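You operate a simulated robot arm through the tools that you are given. There is no shell and no other tool. Be economical: measure what you need, move in short steps, check, and stop when the job is done.

You run a simulated robot arm. Do the job below in one go: nothing can be reset, and whatever is moved stays where it is left.

## Task
Put things in order on the top of the low cabinet. At the end: the green juice box (marked "Apple") stands on top of the silver can (marked "LIME"); the blue battery from the top of the low cabinet stands where the yellow cheese jar stood; the yellow cheese jar stands where the green juice box stood; the clear slim glass from the top of the low cabinet stands where the blue ice bottle stood; the blue ice bottle from the top of the low cabinet stands where the blue battery stood; whatever was shut is shut again. Leave all else as you found it, and nothing knocked over.

Only the result counts: the job must be done as asked and must still hold three seconds after the hand-in. Knocking over, shifting, dropping, spilling or breaking anything else fails it.

## Robot
A 7-joint arm with a two-finger parallel gripper, fixed in place. Base frame: the origin is at the foot of the arm, x ahead of it, y to its left, z up; the work surface is at about z = 0. Readings come in m, degrees, newtons and seconds.
With the tool pointing down near the work surface it reaches from about 0.24 to 0.62 m from the base axis. Its first joint turns from -66.0 to 66.0 degrees. Payload 2.6 kg.
Tool frame: the origin (TCP) lies between the finger pads and is the grasp point; the fingertips stand 0.03 m ahead of it; z points along the fingers, y is the line along which they close. Largest opening 0.094 m; finger width 0.028, thickness 0.01; the body of the gripper, 0.05 by 0.096 m, starts 0.055 m behind the TCP.
Orientation is that of the tool frame in the base frame, as a unit quaternion [x, y, z, w]. With the fingers straight down and closing along the base's y, the tool's x points along the base's -x, its y along +y and its z along -z.

## Interface
- The arm moves only by the tool play_rows. Its argument "series" is a list of rows, each a list of 2 entries, a list of its own where there are three numbers: the shift along the tool's x, y, z in cm, then the turn, a rotation vector about the tool's x, y, z in degrees. In form: [[[x, y, z], [rx, ry, rz]], ...]. A call has 1 to 10 rows; each row shifts and turns the commanded pose from where the row before left it, along the tool's axes as they then stand. "claw" is the finger opening in cm, from 0 to 9.4, set as the call begins (left out, the last holds). A row lasts 0.2 s, in which the tool goes at most 0.05 m and 8.6 degrees; a call with a longer step from one row to the next is refused whole, and so is a gripper value outside its range. Where a pose cannot be reached the arm comes as near as it can. A force on the tool above 40 N (or 10 N above the force at the start of the call, whichever is more), or a blocked arm, ends the call early, and 0.2 s more pass. Each finger travels about 0.072 m/s and halts on what it meets, pressing with about 37 N; the grip force reading is that of the motor and also rises with nothing between the fingers. The clock runs only during rows and for 0.2 s after the last one: add rows that do not move to give the fingers time. The reply holds the time, the measured pose of the TCP, the force on the tool along the base axes, the opening and the grip force, in the units named above and with some noise.
- Cameras (640 x 400 px; columns grow to the right, rows downward): "scene" is fixed at [0.0408, 0.4307, 0.5716]; the picture's right is [-0.74, -0.67, 0.00], its down [-0.34, 0.38, -0.86] and it looks along [0.58, -0.64, -0.51] (base axes); focal length 325 px, centre (320, 200). "wrist" rides on the gripper at [-0.037, 0, -0.058] in the tool frame; the picture's right is [0.00, -1.00, 0.00], its down [0.97, 0.00, -0.24] and it looks along [0.24, 0.00, 0.97] (tool axes); focal length 218 px, centre (320, 200). There is no depth. A picture from a camera that has moved, and an enlarged one, comes with that camera's place and axes in the base frame and with its lens.
- camera(camera): a new picture of that camera. The clock stands still meanwhile.
- close_up(camera, box): a new picture of the part [left, top, right, bottom] of that camera's present view, enlarged. The clock stands still meanwhile.
- close_job(): hands the job in; it is judged then, once.

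Work in short steps. Places have to be worked out from the pictures, the camera data and where the tool is seen: move nearer, look again, correct. Check each grasp and each placing, and mend what went wrong. You have 120 turns and 84 pictures in all, those below and enlarged ones among them. Open the gripper and draw the arm clear of the work before you hand the job in, unless the task says otherwise; then end with one line.

The tools are called after "Call:" as name(argument=value, ...) on one line, values as JSON. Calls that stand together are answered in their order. play_rows: Moves the arm, as the interface text tells. Its arguments: {"type":"object","properties":{"series":{"type":"array"},"claw":{"type":"number"}},"required":["series"]} The other tools are called the same way: camera (camera) takes a picture; close_up (camera, box) takes an enlarged picture of a part of a camera's view; close_job () hands the job in.

At the start:

```text
t: 0.0
eef_pos: [0.2822, -0.1902, 0.4117]
tool_rot: [0.0, 1.0, 0.0, 0.0]
contact_force: [0.1, -0.5, 0.4]
width: 0.0938
grip_force: 0.0
```

scene: 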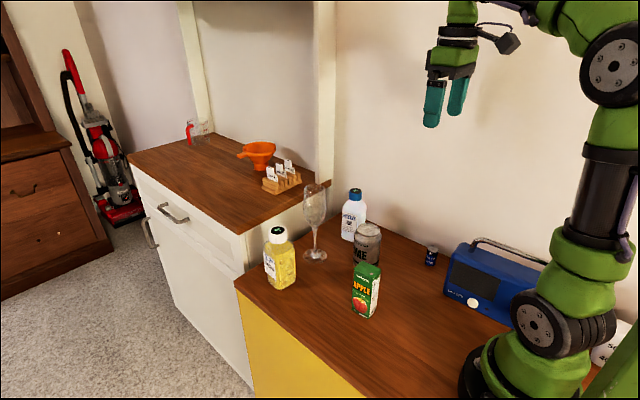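
wrist: 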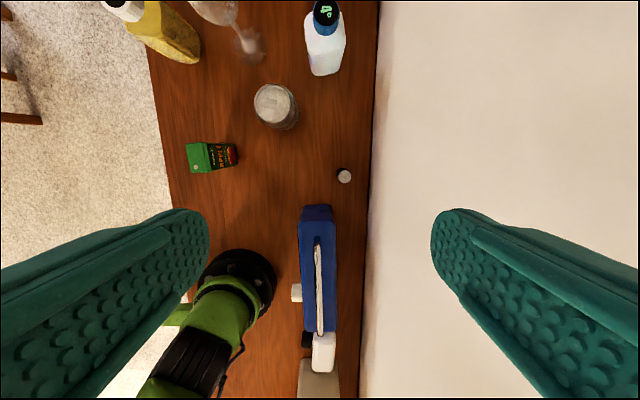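

The pictures show the cheese jar, glass, ice bottle, can, juice box and battery on the low cabinet. I'll enlarge both views to measure positions and heights.

Call:
close_up(camera="scene", box=[230, 170, 470, 320])

Call:
close_up(camera="wrist", box=[90, 0, 410, 200])

```text
2.67 times, centred on (350, 245) of scene
camera zoom: at [0.0408, 0.4307, 0.5716], right [-0.74, -0.67, 0.0], down [-0.34, 0.38, -0.86], along [0.58, -0.64, -0.51], focal length 867 px, centre (240, 80)
```

zoom: 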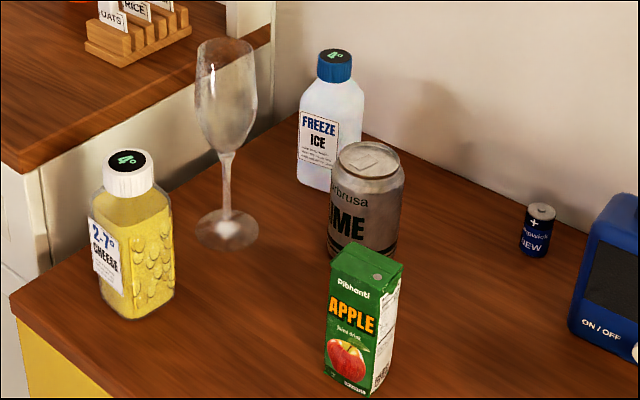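

```text
2.00 times, centred on (250, 100) of wrist
camera zoom: at [0.3191, -0.1899, 0.4703], right [0.0, -1.0, 0.0], down [-0.97, 0.0, 0.24], along [-0.24, 0.0, -0.97], focal length 436 px, centre (460, 400)
```

zoom: 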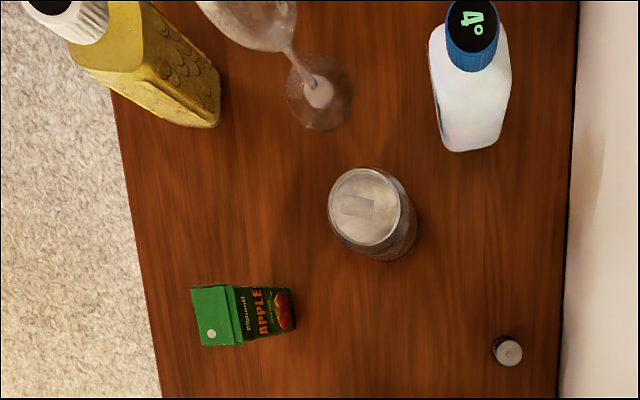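

The can is at about (0.384, -0.119) with its top at z 0.111. The juice box is at about (0.300, 0.004), 0.122 tall and aligned with the axes. I move above the juice box and check.

Call:
play_rows(series=[[[-0.3, 3.24, 2.7], [0, 0, 0]], [[-0.3, 3.24, 2.7], [0, 0, 0]], [[-0.3, 3.24, 2.7], [0, 0, 0]], [[-0.3, 3.24, 2.7], [0, 0, 0]], [[-0.3, 3.24, 2.7], [0, 0, 0]], [[-0.3, 3.24, 2.7], [0, 0, 0]], [[0, 0, 0], [0, 0, 0]]], claw=9.4)

Call:
camera(camera="wrist")

Call:
camera(camera="scene")

```text
t: 1.6
eef_pos: [0.2989, 0.0051, 0.2489]
tool_rot: [0.001, 1.0, 0.001, 0.0]
contact_force: [-0.5, 0.2, 0.6]
width: 0.0941
grip_force: 0.1
```

```text
79 pictures are left
camera wrist: at [0.3368, 0.0053, 0.3079], right [0.0, -1.0, 0.0], down [-0.97, 0.0, 0.24], along [-0.24, 0.0, -0.97], focal length 218 px, centre (320, 200)
```

wrist: 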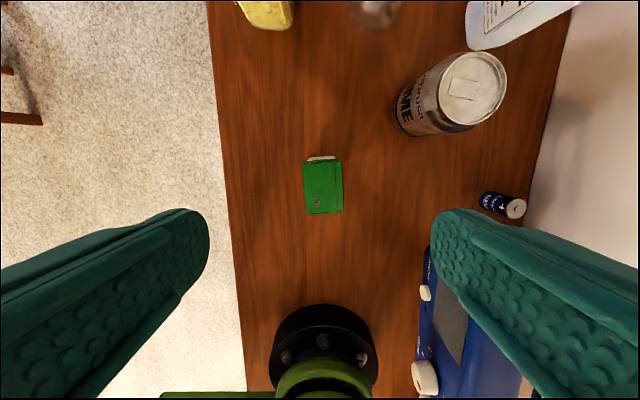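

```text
78 pictures are left
```

scene: 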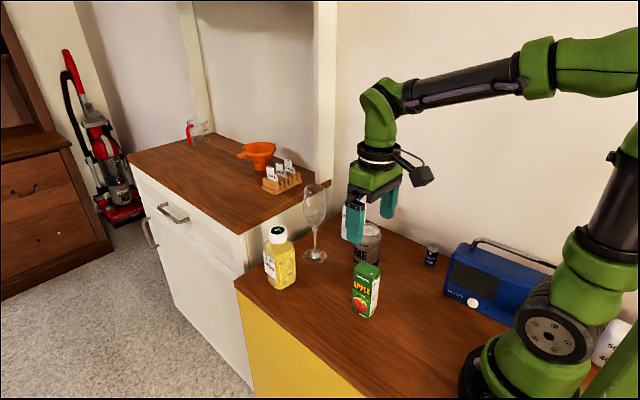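

The juice box is centred at about (0.301, 0.003) under the tool and is 3.3 cm thick along y. I descend around it to z 0.09.

Call:
play_rows(series=[[[-0.2, -0.2, 4], [0, 0, 0]], [[0, 0, 4], [0, 0, 0]], [[0, 0, 4], [0, 0, 0]], [[0, 0, 3.9], [0, 0, 0]], [[0, 0, 0], [0, 0, 0]]])

Call:
play_rows(series=[[[0, 0, 0], [0, 0, 0]], [[0, 0, 0], [0, 0, 0]], [[0, 0, 0], [0, 0, 0]], [[0, 0, 0], [0, 0, 0]], [[0, 0, 0], [0, 0, 0]]], claw=2.8)

```text
t: 2.8
eef_pos: [0.3042, 0.0028, 0.0902]
tool_rot: [0.001, 1.0, -0.001, 0.001]
contact_force: [0.9, 0.2, -0.3]
width: 0.0937
grip_force: 0.0
```

```text
t: 4.0
eef_pos: [0.3028, 0.0039, 0.0903]
tool_rot: [0.0, 1.0, -0.001, -0.001]
contact_force: [-0.1, -0.8, 1.4]
width: 0.0419
grip_force: 36.7
```

It is gripped at 4.2 cm. I lift it 15 cm and check the picture before carrying it over the can.

Call:
play_rows(series=[[[0, 0, -2], [0, 0, 0]], [[0, 0, -4], [0, 0, 0]], [[0, 0, -4], [0, 0, 0]], [[0, 0, -5], [0, 0, 0]], [[0, 0, 0], [0, 0, 0]]])

Call:
play_rows(series=[[[-2, -3, 0], [0, 0, 0]], [[-2, -3.1, 0], [0, 0, 0]], [[-2, -3.1, 0], [0, 0, 0]], [[-2.2, -3.1, 0], [0, 0, 0]], [[0, 0, 0], [0, 0, 0]]])

Call:
camera(camera="wrist")

Call:
close_up(camera="scene", box=[230, 130, 470, 280])

```text
t: 5.2
eef_pos: [0.3023, 0.0017, 0.2402]
tool_rot: [-0.001, 1.0, 0.001, 0.0]
contact_force: [-0.1, 0.5, -2.1]
width: 0.0422
grip_force: 37.1
```

```text
t: 6.4
eef_pos: [0.3835, -0.122, 0.2416]
tool_rot: [0.0, 1.0, 0.0, -0.001]
contact_force: [1.2, 0.2, -1.6]
width: 0.0422
grip_force: 37.3
```

```text
77 pictures are left
camera wrist: at [0.4211, -0.1221, 0.2998], right [0.0, -1.0, 0.0], down [-0.97, 0.0, 0.24], along [-0.24, 0.0, -0.97], focal length 218 px, centre (320, 200)
```

wrist: 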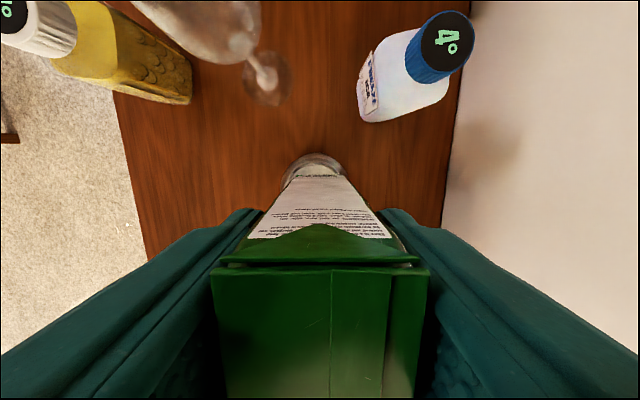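

```text
2.67 times, centred on (350, 205) of scene
camera zoom: at [0.0408, 0.4307, 0.5716], right [-0.74, -0.67, 0.0], down [-0.34, 0.38, -0.86], along [0.58, -0.64, -0.51], focal length 867 px, centre (240, 187)
```

zoom: 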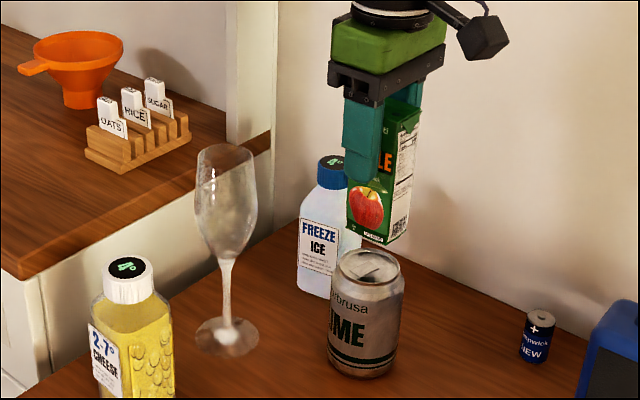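

The box hangs about 4 cm above the can, nearly centred. I shift y by +0.3 cm and lower it gently.

Call:
play_rows(series=[[[-0.1, 0.3, 1.2], [0, 0, 0]], [[0, 0, 1.2], [0, 0, 0]], [[0, 0, 0.8], [0, 0, 0]], [[0, 0, 0.3], [0, 0, 0]], [[0, 0, 0.1], [0, 0, 0]], [[0, 0, 0], [0, 0, 0]]])

Call:
close_up(camera="scene", box=[310, 150, 430, 270])

```text
t: 7.8
eef_pos: [0.384, -0.1173, 0.2056]
tool_rot: [0.0, 1.0, 0.001, 0.0]
contact_force: [0.2, -0.3, -2.3]
width: 0.0421
grip_force: 36.8
```

```text
3.33 times, centred on (370, 210) of scene
camera zoom: at [0.0408, 0.4307, 0.5716], right [-0.74, -0.67, 0.0], down [-0.34, 0.38, -0.86], along [0.58, -0.64, -0.51], focal length 1084 px, centre (153, 167)
```

zoom: 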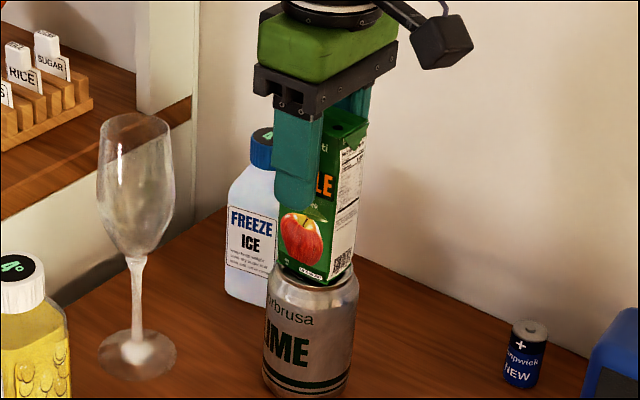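

It is a few millimetres above the can and well centred. I lower in 1–2 mm steps, watching the force.

Call:
play_rows(series=[[[0, 0, 0.15], [0, 0, 0]], [[0, 0, 0.15], [0, 0, 0]], [[0, 0, 0], [0, 0, 0]]])

Call:
play_rows(series=[[[0, 0, 0.1], [0, 0, 0]], [[0, 0, 0], [0, 0, 0]]])

Call:
close_up(camera="scene", box=[330, 200, 400, 270])

```text
t: 8.6
eef_pos: [0.3856, -0.1183, 0.204]
tool_rot: [0.0, 1.0, -0.002, 0.003]
contact_force: [-1.1, 0.7, 28.7]
width: 0.0423
grip_force: 37.6
```

```text
t: 9.2
eef_pos: [0.3853, -0.1186, 0.2019]
tool_rot: [0.001, 1.0, 0.0, 0.003]
contact_force: [1.0, 0.6, 28.8]
width: 0.0422
grip_force: 36.9
```

```text
5.71 times, centred on (365, 235) of scene
camera zoom: at [0.0407, 0.4308, 0.5716], right [-0.74, -0.67, 0.0], down [-0.34, 0.38, -0.86], along [0.58, -0.64, -0.51], focal length 1858 px, centre (63, 0)
```

zoom: 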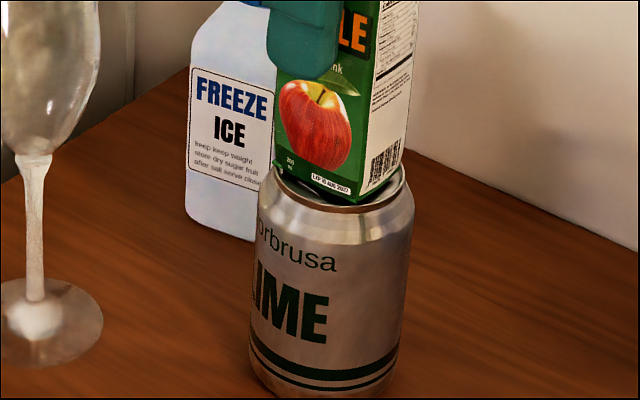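

The box is in contact, pressing about 29 N. I ease up 2 mm to shed load and then open the gripper.

Call:
play_rows(series=[[[0, 0, -0.2], [0, 0, 0]], [[0, 0, 0], [0, 0, 0]]])

Call:
play_rows(series=[[[0, 0, 0], [0, 0, 0]], [[0, 0, 0], [0, 0, 0]], [[0, 0, 0], [0, 0, 0]]], claw=7.5)

Call:
play_rows(series=[[[0, 0, -3], [0, 0, 0]], [[0, 0, -4], [0, 0, 0]], [[0, 0, -4], [0, 0, 0]], [[0, 0, -3], [0, 0, 0]], [[0, 0, 0], [0, 0, 0]]])

Call:
close_up(camera="scene", box=[230, 130, 470, 280])

Call:
camera(camera="wrist")

```text
t: 9.8
eef_pos: [0.3856, -0.1183, 0.2037]
tool_rot: [0.0, 1.0, 0.0, 0.001]
contact_force: [3.8, 0.5, 14.7]
width: 0.0419
grip_force: 37.1
```

```text
t: 10.6
eef_pos: [0.3843, -0.1186, 0.2026]
tool_rot: [0.001, 1.0, 0.0, 0.0]
contact_force: [-0.6, -0.7, 0.8]
width: 0.0751
grip_force: 0.0
```

```text
t: 11.8
eef_pos: [0.385, -0.1184, 0.344]
tool_rot: [0.002, 1.0, 0.0, 0.0]
contact_force: [0.9, -0.1, 1.6]
width: 0.0751
grip_force: 0.1
```

```text
2.67 times, centred on (350, 205) of scene
camera zoom: at [0.0408, 0.4307, 0.5716], right [-0.74, -0.67, 0.0], down [-0.34, 0.38, -0.86], along [0.58, -0.64, -0.51], focal length 867 px, centre (240, 187)
```

zoom: 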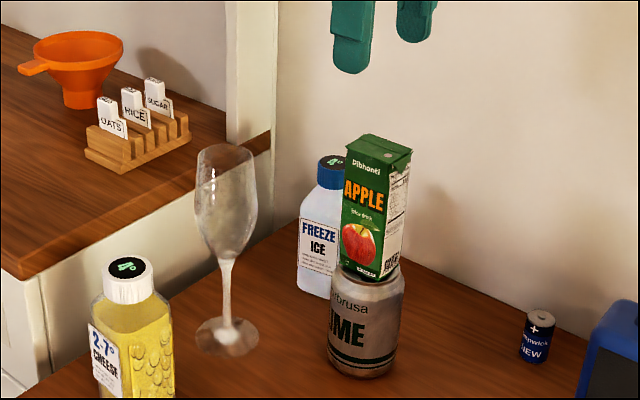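

```text
72 pictures are left
camera wrist: at [0.4239, -0.1179, 0.4023], right [0.0, -1.0, 0.0], down [-0.97, 0.0, 0.24], along [-0.24, 0.0, -0.97], focal length 218 px, centre (320, 200)
```

wrist: 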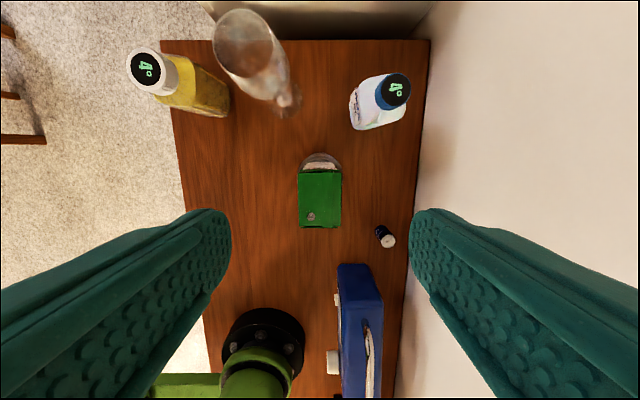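

The juice box stands centred on the can. The cheese jar is at about (0.503, 0.061), 0.15 tall. I move above it at height and look.

Call:
play_rows(series=[[[-2.36, 3.58, 0], [0, 0, 0]], [[-2.36, 3.58, 0], [0, 0, 0]], [[-2.36, 3.58, 0], [0, 0, 0]], [[-2.36, 3.58, 0], [0, 0, 0]], [[-2.36, 3.58, 2], [0, 0, 0]], [[0, 0, 3], [0, 0, 0]], [[0, 0, 3], [0, 0, 0]], [[0, 0, 0], [0, 0, 0]]], claw=9.4)

Call:
camera(camera="wrist")

Call:
close_up(camera="scene", box=[230, 170, 390, 300])

```text
t: 13.6
eef_pos: [0.5034, 0.061, 0.2627]
tool_rot: [0.001, 1.0, 0.0, 0.0]
contact_force: [0.2, 0.2, -0.2]
width: 0.0941
grip_force: 0.2
```

```text
71 pictures are left
camera wrist: at [0.5418, 0.0617, 0.322], right [0.0, -1.0, 0.0], down [-0.97, 0.0, 0.24], along [-0.24, 0.0, -0.97], focal length 218 px, centre (320, 200)
```

wrist: 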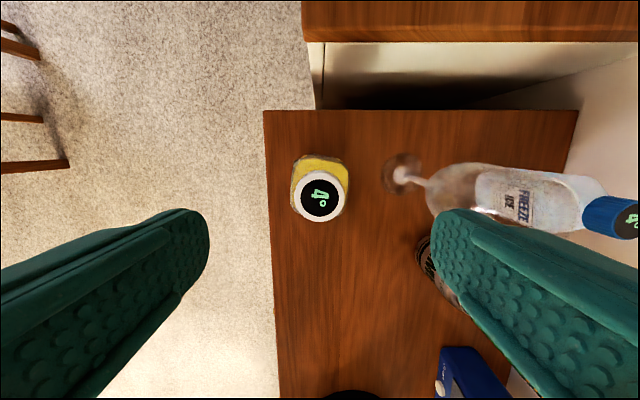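

```text
3.08 times, centred on (310, 235) of scene
camera zoom: at [0.0408, 0.4307, 0.5716], right [-0.74, -0.67, 0.0], down [-0.34, 0.38, -0.86], along [0.58, -0.64, -0.51], focal length 1000 px, centre (351, 92)
```

zoom: 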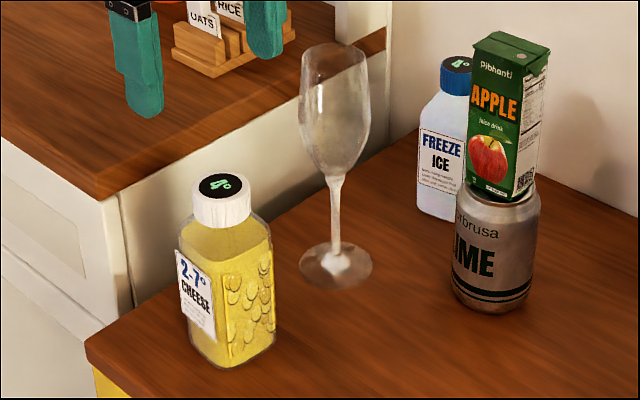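

The cap is centred under the tool. I zoom in on the jar to judge its turn.

Call:
close_up(camera="wrist", box=[270, 140, 370, 240])

```text
4.00 times, centred on (320, 190) of wrist
camera zoom: at [0.5418, 0.0617, 0.322], right [0.0, -1.0, 0.0], down [-0.97, 0.0, 0.24], along [-0.24, 0.0, -0.97], focal length 873 px, centre (320, 240)
```

zoom: 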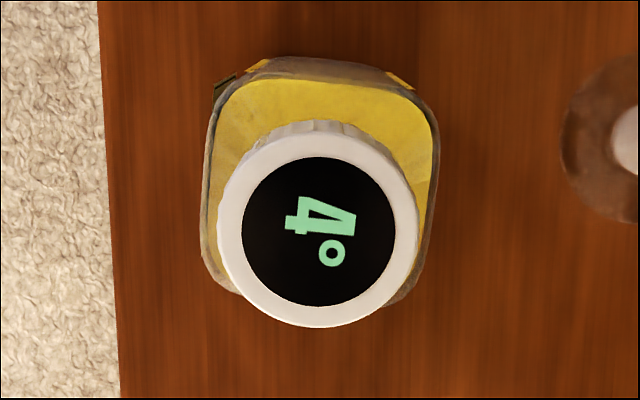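

The jar is turned about 6° clockwise and is about 5.5 cm wide. I turn the tool to match and descend to z ≈ 0.108.

Call:
play_rows(series=[[[0, 0, 3], [0, 0, 6]], [[0, 0, 4], [0, 0, 0]], [[0, 0, 4], [0, 0, 0]], [[0, 0, 4.3], [0, 0, 0]], [[0, 0, 0], [0, 0, 0]]])

Call:
play_rows(series=[[[0, 0, 0], [0, 0, 0]], [[0, 0, 0], [0, 0, 0]], [[0, 0, 0], [0, 0, 0]], [[0, 0, 0], [0, 0, 0]]], claw=3.5)

Call:
close_up(camera="scene", box=[230, 170, 390, 300])

```text
t: 14.8
eef_pos: [0.5027, 0.0614, 0.1105]
tool_rot: [0.053, 0.999, 0.0, 0.0]
contact_force: [-0.5, -0.1, -0.1]
width: 0.0939
grip_force: 0.1
```

```text
t: 15.8
eef_pos: [0.5029, 0.0604, 0.1135]
tool_rot: [0.053, 0.999, 0.0, 0.001]
contact_force: [-5.0, -0.6, 14.6]
width: 0.058
grip_force: 37.0
```

```text
3.08 times, centred on (310, 235) of scene
camera zoom: at [0.0407, 0.4307, 0.5716], right [-0.74, -0.67, 0.0], down [-0.34, 0.38, -0.86], along [0.58, -0.64, -0.51], focal length 1000 px, centre (351, 92)
```

zoom: 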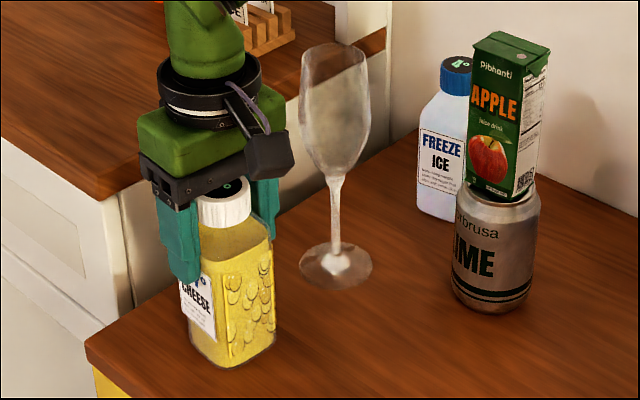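

The grip pushes up on the tool by about 15 N, so the pads are partly on the shoulder. I reopen, go 8 mm lower and regrip.

Call:
play_rows(series=[[[0, 0, 0], [0, 0, 0]], [[0, 0, 0], [0, 0, 0]], [[0, 0, 0.4], [0, 0, 0]], [[0, 0, 0.4], [0, 0, 0]], [[0, 0, 0], [0, 0, 0]]], claw=8)

Call:
play_rows(series=[[[0, 0, 0], [0, 0, 0]], [[0, 0, 0], [0, 0, 0]], [[0, 0, 0], [0, 0, 0]], [[0, 0, 0], [0, 0, 0]]], claw=4)

```text
t: 17.0
eef_pos: [0.5028, 0.0611, 0.1018]
tool_rot: [0.053, 0.999, 0.0, 0.0]
contact_force: [0.1, 0.2, -0.2]
width: 0.08
grip_force: 0.0
```

```text
t: 18.0
eef_pos: [0.5022, 0.0597, 0.1031]
tool_rot: [0.053, 0.999, 0.0, 0.0]
contact_force: [0.0, -0.2, 1.2]
width: 0.0618
grip_force: 37.0
```

It is now gripped cleanly at 6.2 cm. I lift 5 cm and look.

Call:
play_rows(series=[[[0, 0, -1], [0, 0, 0]], [[0, 0, -2], [0, 0, 0]], [[0, 0, -2], [0, 0, 0]], [[0, 0, 0], [0, 0, 0]]])

Call:
close_up(camera="scene", box=[230, 170, 390, 300])

```text
t: 19.0
eef_pos: [0.5025, 0.0605, 0.152]
tool_rot: [0.054, 0.999, 0.0, 0.001]
contact_force: [-0.4, 0.1, -2.6]
width: 0.062
grip_force: 37.1
```

```text
3.08 times, centred on (310, 235) of scene
camera zoom: at [0.0408, 0.4307, 0.5716], right [-0.74, -0.67, 0.0], down [-0.34, 0.38, -0.86], along [0.58, -0.64, -0.51], focal length 1000 px, centre (351, 92)
```

zoom: 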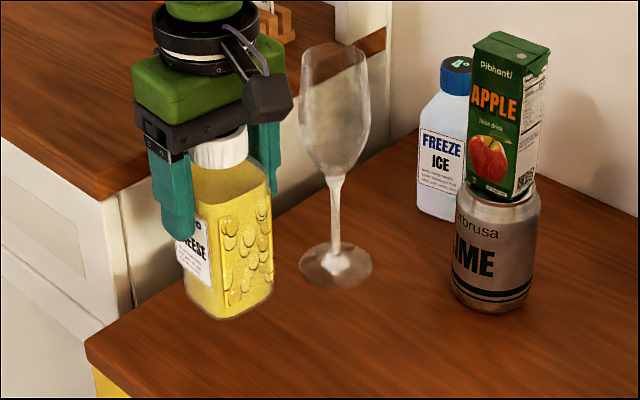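

It is held well. I turn back 6° and carry the jar to the juice box's old place (0.301, 0.003).

Call:
play_rows(series=[[[0, 0, 0], [0, 0, -6]], [[4.03, -1.15, 0], [0, 0, 0]], [[4.03, -1.15, 0], [0, 0, 0]], [[4.03, -1.15, 0], [0, 0, 0]], [[4.03, -1.15, 0], [0, 0, 0]], [[4.03, -1.15, 0], [0, 0, 0]], [[0, 0, 2], [0, 0, 0]], [[0, 0, 2], [0, 0, 0]], [[0, 0, 0], [0, 0, 0]]])

Call:
camera(camera="scene")

```text
t: 21.0
eef_pos: [0.3005, 0.002, 0.1104]
tool_rot: [0.001, 1.0, 0.0, 0.001]
contact_force: [-0.7, 0.0, -2.5]
width: 0.0623
grip_force: 36.7
```

```text
66 pictures are left
```

scene: 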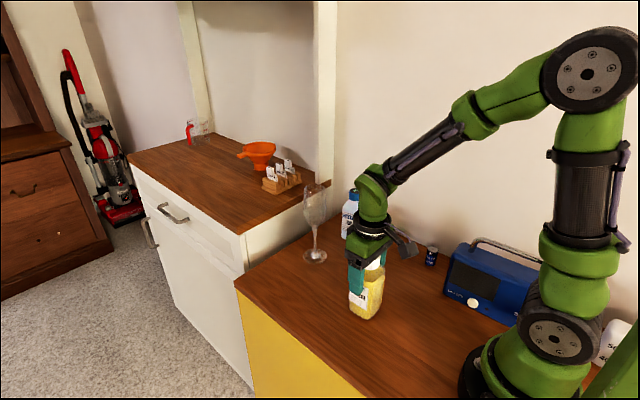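

The jar is about 8 mm above the surface at the right spot. I lower it gently.

Call:
play_rows(series=[[[0, 0, 0.4], [0, 0, 0]], [[0, 0, 0.2], [0, 0, 0]], [[0, 0, 0.15], [0, 0, 0]], [[0, 0, 0], [0, 0, 0]]])

```text
t: 22.0
eef_pos: [0.3008, 0.0034, 0.1023]
tool_rot: [0.001, 1.0, 0.0, 0.0]
contact_force: [0.2, 0.1, -2.9]
width: 0.0619
grip_force: 37.0
```

Call:
play_rows(series=[[[0, 0, 0.12], [0, 0, 0]], [[0, 0, 0], [0, 0, 0]]])

```text
t: 22.6
eef_pos: [0.3014, 0.0043, 0.1016]
tool_rot: [0.001, 1.0, 0.0, 0.0]
contact_force: [-0.2, 1.0, -1.0]
width: 0.0621
grip_force: 36.7
```

There is hardly any contact yet, so I take one more small step down.

Call:
play_rows(series=[[[0, 0, 0.12], [0, 0, 0]], [[0, 0, 0], [0, 0, 0]]])

```text
t: 23.2
eef_pos: [0.3007, 0.0032, 0.1018]
tool_rot: [0.001, 1.0, 0.0, 0.0]
contact_force: [-9.2, 0.1, 23.0]
width: 0.0619
grip_force: 37.3
```

The jar is on the surface with 23 N of contact. I ease up 1 mm, release, rise straight up and check.

Call:
play_rows(series=[[[0, 0, -0.1], [0, 0, 0]], [[0, 0, 0], [0, 0, 0]]])

Call:
play_rows(series=[[[0, 0, 0], [0, 0, 0]], [[0, 0, 0], [0, 0, 0]], [[0, 0, 0], [0, 0, 0]], [[0, 0, -4], [0, 0, 0]], [[0, 0, -4], [0, 0, 0]], [[0, 0, -5], [0, 0, 0]], [[0, 0, -5], [0, 0, 0]], [[0, 0, -5], [0, 0, 0]], [[0, 0, 0], [0, 0, 0]]], claw=9.0)

Call:
camera(camera="wrist")

Call:
camera(camera="scene")

```text
t: 23.8
eef_pos: [0.3016, 0.0026, 0.1016]
tool_rot: [0.0, 1.0, 0.0, 0.0]
contact_force: [-0.7, -1.0, 0.9]
width: 0.0623
grip_force: 37.4
```

```text
t: 25.8
eef_pos: [0.3004, 0.0031, 0.3344]
tool_rot: [0.0, 1.0, 0.0, 0.001]
contact_force: [0.7, -0.3, 0.1]
width: 0.09
grip_force: 0.1
```

```text
65 pictures are left
camera wrist: at [0.3386, 0.0028, 0.3931], right [0.0, -1.0, 0.0], down [-0.97, 0.0, 0.24], along [-0.24, 0.0, -0.97], focal length 218 px, centre (320, 200)
```

wrist: 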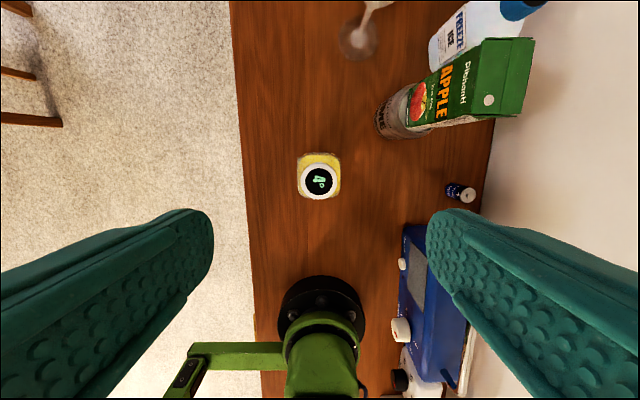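

```text
64 pictures are left
```

scene: 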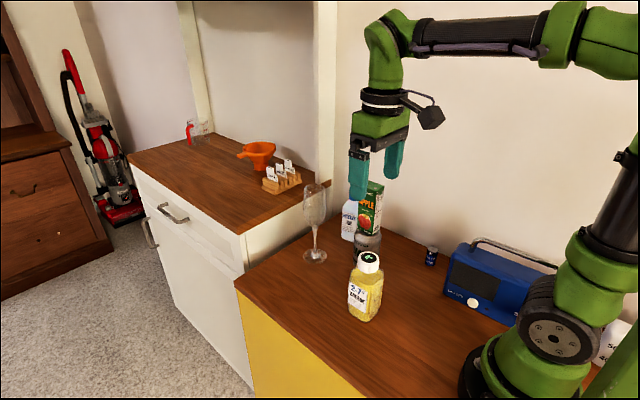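

The jar stands at the juice spot. Next I move above the battery at about (0.263, -0.236) with a narrower opening and look.

Call:
play_rows(series=[[[0.62, -3.98, 0], [0, 0, 0]], [[0.62, -3.98, 0], [0, 0, 0]], [[0.62, -3.98, 0], [0, 0, 0]], [[0.62, -3.98, 0], [0, 0, 0]], [[0.62, -3.98, 0], [0, 0, 0]], [[0.62, -3.98, 2], [0, 0, 0]], [[0, 0, 4], [0, 0, 0]], [[0, 0, 4], [0, 0, 0]], [[0, 0, 3], [0, 0, 0]], [[0, 0, 0], [0, 0, 0]]], claw=5.4)

Call:
camera(camera="wrist")

Call:
camera(camera="scene")

```text
t: 28.0
eef_pos: [0.2616, -0.2362, 0.2031]
tool_rot: [0.001, 1.0, 0.0, 0.0]
contact_force: [-0.3, 0.0, 0.4]
width: 0.0541
grip_force: 0.1
```

```text
63 pictures are left
camera wrist: at [0.3002, -0.2355, 0.2612], right [0.0, -1.0, 0.0], down [-0.97, 0.0, 0.24], along [-0.24, 0.0, -0.97], focal length 218 px, centre (320, 200)
```

wrist: 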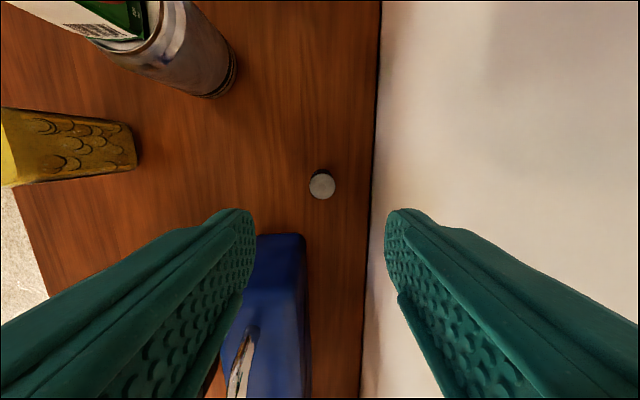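

```text
62 pictures are left
```

scene: 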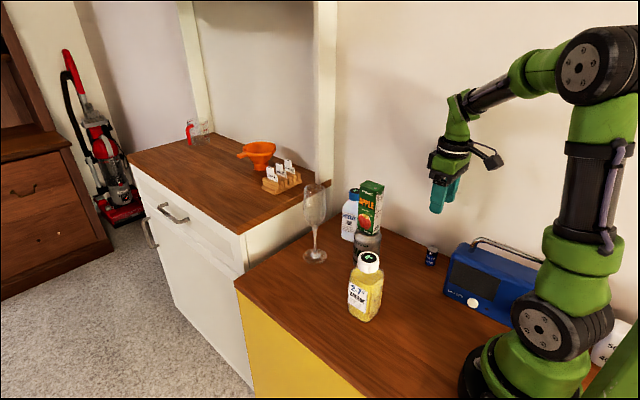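

The battery top is at (0.263, -0.2375) and the radio's end is at x ≲ 0.21, so there is room. I descend around it.

Call:
play_rows(series=[[[-0.1, -0.1, 4], [0, 0, 0]], [[0, 0, 4], [0, 0, 0]], [[0, 0, 4], [0, 0, 0]], [[0, 0, 3], [0, 0, 0]], [[0, 0, 1.5], [0, 0, 0]], [[0, 0, 0], [0, 0, 0]]])

Call:
play_rows(series=[[[0, 0, 0], [0, 0, 0]], [[0, 0, 0], [0, 0, 0]], [[0, 0, 0], [0, 0, 0]], [[0, 0, 0], [0, 0, 0]]], claw=1.5)

```text
t: 29.4
eef_pos: [0.2634, -0.2366, 0.0383]
tool_rot: [0.001, 1.0, 0.0, 0.0]
contact_force: [-0.5, 0.5, -0.5]
width: 0.0539
grip_force: 0.1
```

```text
t: 30.4
eef_pos: [0.2632, -0.2355, 0.0375]
tool_rot: [0.001, 1.0, 0.001, 0.0]
contact_force: [-0.7, -0.2, 0.1]
width: 0.025
grip_force: 37.1
```

The battery is gripped at 2.5 cm. I lift to z ≈ 0.33, above everything on the cabinet.

Call:
play_rows(series=[[[0, 0, -2], [0, 0, 0]], [[0, 0, -4.5], [0, 0, 0]], [[0, 0, -4.5], [0, 0, 0]], [[0, 0, -4.5], [0, 0, 0]], [[0, 0, -4.5], [0, 0, 0]], [[0, 0, -4.6], [0, 0, 0]], [[0, 0, -4.6], [0, 0, 0]], [[0, 0, 0], [0, 0, 0]]])

Call:
play_rows(series=[[[-2.97, 3.7, 0], [0, 0, 0]], [[-2.97, 3.7, 0], [0, 0, 0]], [[-2.97, 3.7, 0], [0, 0, 0]], [[-2.97, 3.7, 0], [0, 0, 0]], [[-2.97, 3.7, 0], [0, 0, 0]], [[-2.97, 3.7, 0], [0, 0, 0]], [[-2.97, 3.7, 0], [0, 0, 0]], [[-3.2, 3.75, 0], [0, 0, 0]], [[0, 0, 0], [0, 0, 0]]])

Call:
camera(camera="wrist")

Call:
camera(camera="scene")

```text
t: 32.2
eef_pos: [0.2642, -0.2358, 0.3296]
tool_rot: [0.0, 1.0, 0.0, 0.0]
contact_force: [-0.1, 0.4, -0.1]
width: 0.0248
grip_force: 36.6
```

```text
t: 34.2
eef_pos: [0.503, 0.0601, 0.3273]
tool_rot: [0.0, 1.0, 0.0, -0.001]
contact_force: [0.5, 0.1, -1.1]
width: 0.0249
grip_force: 37.1
```

```text
61 pictures are left
camera wrist: at [0.5408, 0.0601, 0.3867], right [0.0, -1.0, 0.0], down [-0.97, 0.0, 0.24], along [-0.24, 0.0, -0.97], focal length 218 px, centre (320, 200)
```

wrist: 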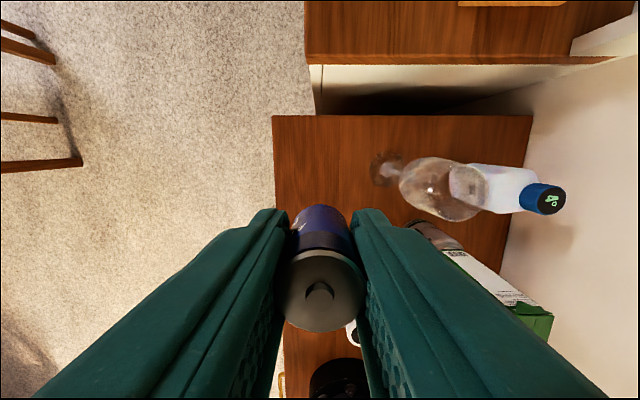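

```text
60 pictures are left
```

scene: 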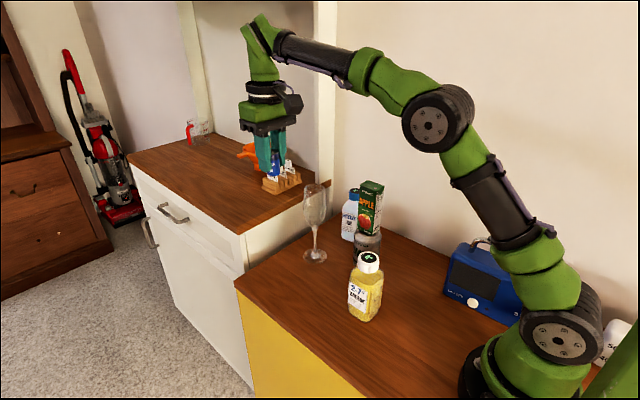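

I am above the jar's old spot and the glass is well clear. I lower to about 8 mm above the surface, then settle.

Call:
play_rows(series=[[[0, 0, 4.5], [0, 0, 0]], [[0, 0, 4.5], [0, 0, 0]], [[0, 0, 4.5], [0, 0, 0]], [[0, 0, 4.5], [0, 0, 0]], [[0, 0, 4.5], [0, 0, 0]], [[0, 0, 3.5], [0, 0, 0]], [[0, 0, 2], [0, 0, 0]], [[0, 0, 0], [0, 0, 0]]])

Call:
play_rows(series=[[[0, 0, 0.3], [0, 0, 0]], [[0, 0, 0.15], [0, 0, 0]], [[0, 0, 0.15], [0, 0, 0]], [[0, 0, 0], [0, 0, 0]]])

```text
t: 36.0
eef_pos: [0.506, 0.0622, 0.0495]
tool_rot: [0.001, 1.0, 0.0, 0.0]
contact_force: [0.4, -0.4, -0.5]
width: 0.0247
grip_force: 36.9
```

```text
t: 37.0
eef_pos: [0.5045, 0.0608, 0.0456]
tool_rot: [0.0, 1.0, 0.0, 0.001]
contact_force: [-0.4, -0.4, 1.5]
width: 0.0246
grip_force: 36.9
```

There is no contact yet at z ≈ 0.044, so I lower further.

Call:
play_rows(series=[[[0, 0, 0.3], [0, 0, 0]], [[0, 0, 0.15], [0, 0, 0]], [[0, 0, 0], [0, 0, 0]]])

Call:
play_rows(series=[[[0, 0, 0.12], [0, 0, 0]], [[0, 0, 0], [0, 0, 0]]])

```text
t: 37.8
eef_pos: [0.5058, 0.0613, 0.0423]
tool_rot: [0.001, 1.0, 0.001, 0.003]
contact_force: [-1.1, 1.9, 23.4]
width: 0.0249
grip_force: 37.0
```

```text
t: 38.4
eef_pos: [0.5067, 0.0616, 0.0396]
tool_rot: [-0.001, 1.0, 0.001, 0.003]
contact_force: [4.7, 5.6, 18.6]
width: 0.0246
grip_force: 36.8
```

The battery is in contact. I ease up, release, rise and look.

Call:
play_rows(series=[[[0, 0, -0.15], [0, 0, 0]], [[0, 0, 0], [0, 0, 0]]])

Call:
play_rows(series=[[[0, 0, 0], [0, 0, 0]], [[0, 0, 0], [0, 0, 0]], [[0, 0, -3], [0, 0, 0]], [[0, 0, -4], [0, 0, 0]], [[0, 0, -5], [0, 0, 0]], [[0, 0, -5], [0, 0, 0]], [[0, 0, -5], [0, 0, 0]], [[0, 0, -5], [0, 0, 0]], [[0, 0, -2], [0, 0, 0]], [[0, 0, 0], [0, 0, 0]]], claw=5)

Call:
camera(camera="wrist")

Call:
close_up(camera="scene", box=[230, 170, 470, 320])

```text
t: 39.0
eef_pos: [0.5023, 0.0595, 0.0386]
tool_rot: [0.001, 1.0, -0.001, -0.002]
contact_force: [1.5, 0.0, 1.2]
width: 0.0248
grip_force: 37.0
```

```text
t: 41.2
eef_pos: [0.5029, 0.0585, 0.3301]
tool_rot: [-0.001, 1.0, 0.0, 0.0]
contact_force: [-0.8, 0.2, -0.4]
width: 0.0499
grip_force: 0.0
```

```text
59 pictures are left
camera wrist: at [0.5414, 0.0594, 0.3882], right [0.0, -1.0, 0.0], down [-0.97, 0.0, 0.24], along [-0.24, 0.0, -0.97], focal length 218 px, centre (320, 200)
```

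wrist: 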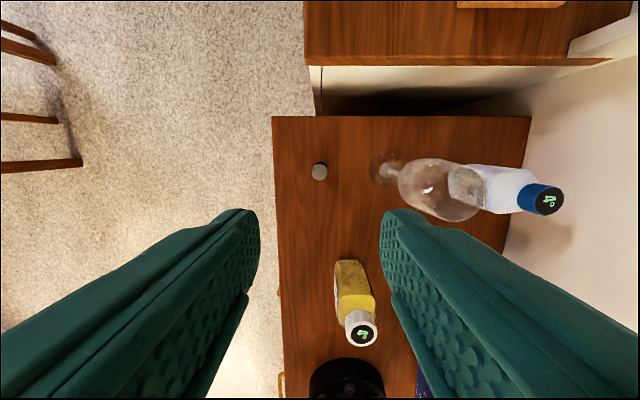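

```text
2.67 times, centred on (350, 245) of scene
camera zoom: at [0.0408, 0.4307, 0.5716], right [-0.74, -0.67, 0.0], down [-0.34, 0.38, -0.86], along [0.58, -0.64, -0.51], focal length 867 px, centre (240, 80)
```

zoom: 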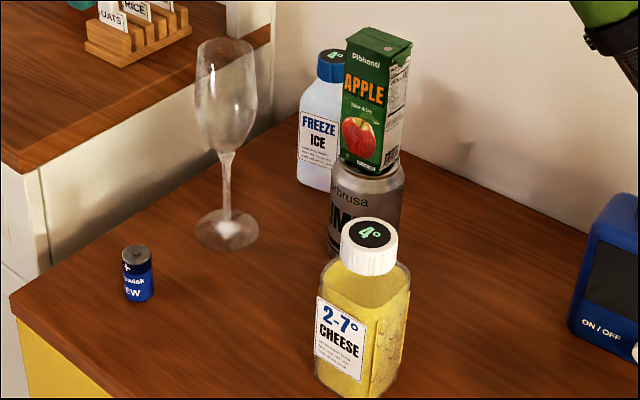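

The battery stands where the jar was. Next I move above the ice bottle at about (0.482, -0.198) and look.

Call:
play_rows(series=[[[0.35, -4.28, 0], [0, 0, 0]], [[0.35, -4.28, 0], [0, 0, 0]], [[0.35, -4.28, 0], [0, 0, 0]], [[0.35, -4.28, 0], [0, 0, 0]], [[0.35, -4.28, 0], [0, 0, 0]], [[0.35, -4.28, 0], [0, 0, 0]], [[0, 0, 3], [0, 0, 0]], [[0, 0, 4], [0, 0, 0]], [[0, 0, 0], [0, 0, 0]]], claw=9.4)

Call:
camera(camera="wrist")

Call:
camera(camera="scene")

```text
t: 43.2
eef_pos: [0.4829, -0.1964, 0.2609]
tool_rot: [0.0, 1.0, 0.0, 0.001]
contact_force: [0.4, -0.2, 0.2]
width: 0.0941
grip_force: 0.1
```

```text
57 pictures are left
camera wrist: at [0.5214, -0.1964, 0.3186], right [0.0, -1.0, 0.0], down [-0.97, 0.0, 0.24], along [-0.24, 0.0, -0.97], focal length 218 px, centre (320, 200)
```

wrist: 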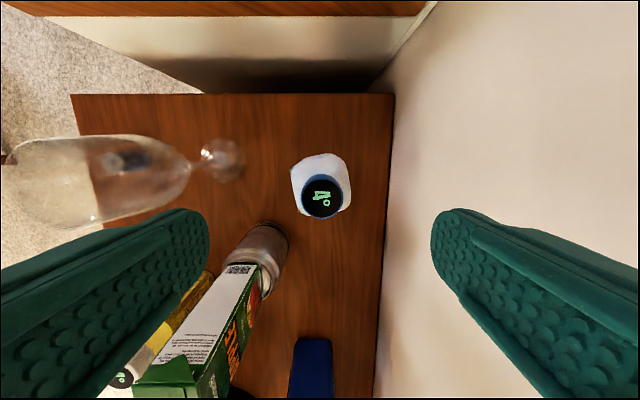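

```text
56 pictures are left
```

scene: 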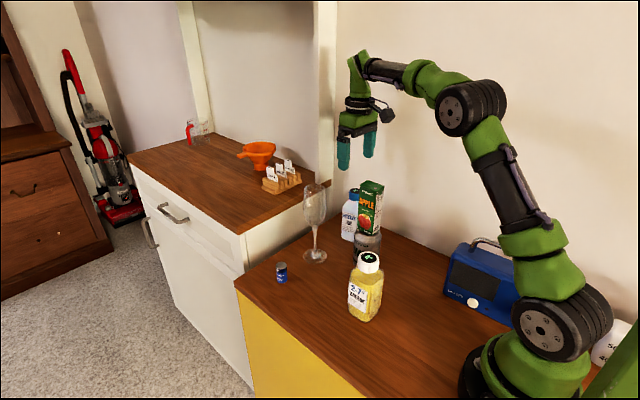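

The cap is at (0.482, -0.199). I zoom in for the bottle's turn.

Call:
close_up(camera="wrist", box=[270, 140, 370, 240])

```text
4.00 times, centred on (320, 190) of wrist
camera zoom: at [0.5214, -0.1964, 0.3186], right [0.0, -1.0, 0.0], down [-0.97, 0.0, 0.24], along [-0.24, 0.0, -0.97], focal length 873 px, centre (320, 240)
```

zoom: 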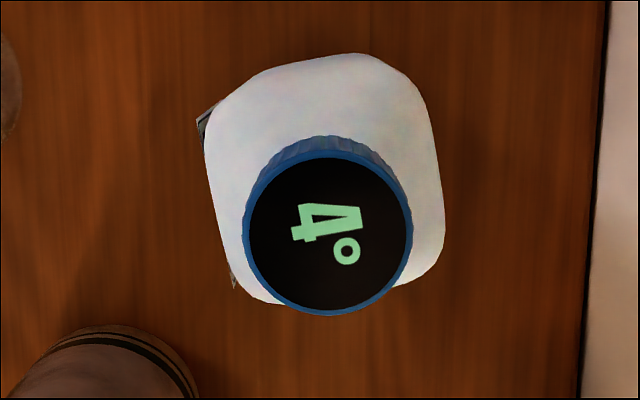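

The bottle is turned about 11° counter-clockwise. I match that and descend to z ≈ 0.10.

Call:
play_rows(series=[[[0.1, -0.2, 3], [0, 0, -5.5]], [[0, 0, 4], [0, 0, -5.5]], [[0, 0, 4], [0, 0, 0]], [[0, 0, 3.5], [0, 0, 0]], [[0, 0, 1.5], [0, 0, 0]], [[0, 0, 0], [0, 0, 0]]], claw=8.6)

Call:
camera(camera="scene")

```text
t: 44.6
eef_pos: [0.4839, -0.2003, 0.0998]
tool_rot: [-0.095, 0.995, 0.0, 0.001]
contact_force: [-0.7, -0.1, -0.2]
width: 0.0859
grip_force: 0.0
```

```text
54 pictures are left
```

scene: 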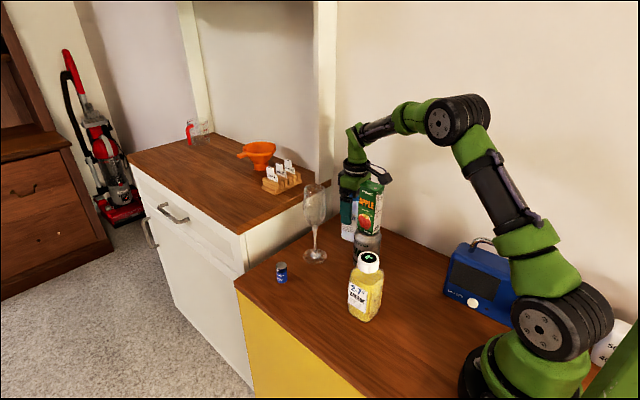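

The fingers straddle the bottle and the arm clears the juice box. I close the gripper.

Call:
play_rows(series=[[[0, 0, 0], [0, 0, 0]], [[0, 0, 0], [0, 0, 0]], [[0, 0, 0], [0, 0, 0]], [[0, 0, 0], [0, 0, 0]]], claw=4)

```text
t: 45.6
eef_pos: [0.4835, -0.2, 0.1018]
tool_rot: [-0.095, 0.996, 0.0, 0.001]
contact_force: [-2.8, 3.4, 12.9]
width: 0.0594
grip_force: 37.0
```

There is a 13 N upward push, so the pads again touch the shoulder edge. I reopen, go 4 mm lower and regrip.

Call:
play_rows(series=[[[0, 0, 0], [0, 0, 0]], [[0, 0, 0], [0, 0, 0]], [[0, 0, 0.2], [0, 0, 0]], [[0, 0, 0.2], [0, 0, 0]], [[0, 0, 0], [0, 0, 0]]], claw=8)

Call:
play_rows(series=[[[0, 0, 0], [0, 0, 0]], [[0, 0, 0], [0, 0, 0]], [[0, 0, 0], [0, 0, 0]], [[0, 0, 0], [0, 0, 0]]], claw=4)

```text
t: 46.8
eef_pos: [0.4821, -0.1983, 0.0957]
tool_rot: [-0.096, 0.995, 0.0, 0.0]
contact_force: [0.7, 0.7, 0.3]
width: 0.0801
grip_force: 0.0
```

```text
t: 47.8
eef_pos: [0.483, -0.1987, 0.0962]
tool_rot: [-0.094, 0.996, 0.0, 0.0]
contact_force: [0.2, -1.3, 0.8]
width: 0.0619
grip_force: 37.0
```

It is gripped cleanly at 6.2 cm. I lift high to z ≈ 0.36 so the bottle clears the juice box.

Call:
play_rows(series=[[[0, 0, -2], [0, 0, 0]], [[0, 0, -4], [0, 0, 0]], [[0, 0, -4], [0, 0, 0]], [[0, 0, -4], [0, 0, 0]], [[0, 0, -4], [0, 0, 0]], [[0, 0, -4], [0, 0, 0]], [[0, 0, -4.3], [0, 0, 0]], [[0, 0, 0], [0, 0, 5.5]], [[0, 0, 0], [0, 0, 5.5]], [[0, 0, 0], [0, 0, 0]]])

Call:
camera(camera="scene")

```text
t: 50.0
eef_pos: [0.481, -0.1976, 0.358]
tool_rot: [0.0, 1.0, 0.0, 0.0]
contact_force: [0.3, -0.5, -3.5]
width: 0.062
grip_force: 36.8
```

```text
53 pictures are left
```

scene: 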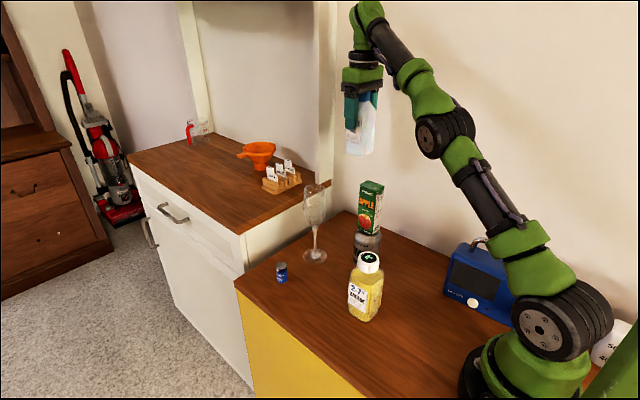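

The bottle is held and clear. I carry it to the battery's old spot (0.263, -0.237) and lower partway.

Call:
play_rows(series=[[[4.36, -0.78, 0], [0, 0, 0]], [[4.36, -0.78, 0], [0, 0, 0]], [[4.36, -0.78, 0], [0, 0, 0]], [[4.36, -0.78, 0], [0, 0, 0]], [[4.36, -0.78, 0], [0, 0, 0]], [[0, 0, 3], [0, 0, 0]], [[0, 0, 3], [0, 0, 0]], [[0, 0, 0], [0, 0, 0]]])

Call:
camera(camera="wrist")

Call:
camera(camera="scene")

```text
t: 51.8
eef_pos: [0.2649, -0.2384, 0.298]
tool_rot: [0.001, 1.0, 0.0, 0.0]
contact_force: [0.3, 1.0, -2.6]
width: 0.0622
grip_force: 36.6
```

```text
52 pictures are left
camera wrist: at [0.3029, -0.2382, 0.3569], right [0.0, -1.0, 0.0], down [-0.97, 0.0, 0.24], along [-0.24, 0.0, -0.97], focal length 218 px, centre (320, 200)
```

wrist: 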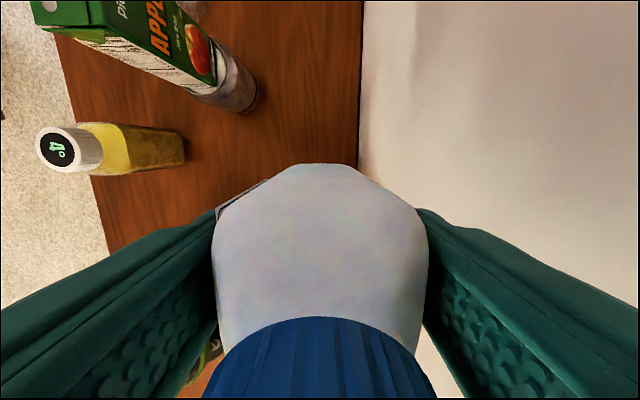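

```text
51 pictures are left
```

scene: 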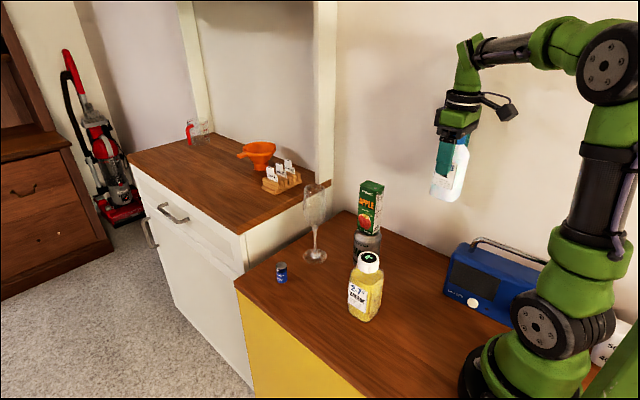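

The bottle is over the spot. I lower it to just above the surface and check the clearance to the radio.

Call:
play_rows(series=[[[0, 0, 4], [0, 0, 0]], [[0, 0, 4], [0, 0, 0]], [[0, 0, 3], [0, 0, 0]], [[0, 0, 3], [0, 0, 0]], [[0, 0, 2.5], [0, 0, 0]], [[0, 0, 2], [0, 0, 0]], [[0, 0, 0], [0, 0, 0]]])

Call:
close_up(camera="scene", box=[380, 170, 540, 310])

```text
t: 53.4
eef_pos: [0.2658, -0.2372, 0.1136]
tool_rot: [0.0, 1.0, 0.0, -0.001]
contact_force: [0.7, -0.2, -2.9]
width: 0.0621
grip_force: 36.9
```

```text
2.86 times, centred on (460, 240) of scene
camera zoom: at [0.0408, 0.4307, 0.5716], right [-0.74, -0.67, 0.0], down [-0.34, 0.38, -0.86], along [0.58, -0.64, -0.51], focal length 929 px, centre (-80, 86)
```

zoom: 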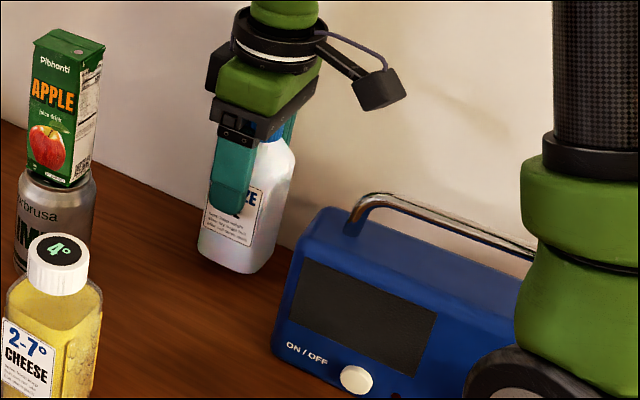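

The radio is clear. I settle the bottle slowly.

Call:
play_rows(series=[[[0.2, 0, 0.6], [0, 0, 0]], [[0, 0, 0.4], [0, 0, 0]], [[0, 0, 0.3], [0, 0, 0]], [[0, 0, 0.15], [0, 0, 0]], [[0, 0, 0], [0, 0, 0]]])

Call:
play_rows(series=[[[0, 0, 0.15], [0, 0, 0]], [[0, 0, 0], [0, 0, 0]]])

```text
t: 54.6
eef_pos: [0.2633, -0.2377, 0.0973]
tool_rot: [0.0, 1.0, 0.0, -0.001]
contact_force: [0.7, -0.3, -2.7]
width: 0.0623
grip_force: 37.5
```

```text
t: 55.2
eef_pos: [0.2624, -0.238, 0.0976]
tool_rot: [0.001, 1.0, -0.001, -0.001]
contact_force: [-0.2, -0.3, -3.3]
width: 0.0623
grip_force: 37.2
```

Not touching yet. I take another small step.

Call:
play_rows(series=[[[0, 0, 0.12], [0, 0, 0]], [[0, 0, 0], [0, 0, 0]]])

```text
t: 55.8
eef_pos: [0.263, -0.2375, 0.0975]
tool_rot: [0.0, 1.0, -0.001, 0.0]
contact_force: [0.5, 0.0, -3.0]
width: 0.0619
grip_force: 37.1
```

Call:
play_rows(series=[[[0, 0, 0.12], [0, 0, 0]], [[0, 0, 0], [0, 0, 0]]])

```text
t: 56.4
eef_pos: [0.2624, -0.2378, 0.0957]
tool_rot: [0.001, 1.0, -0.001, 0.001]
contact_force: [-2.4, -0.4, 6.5]
width: 0.0621
grip_force: 37.1
```

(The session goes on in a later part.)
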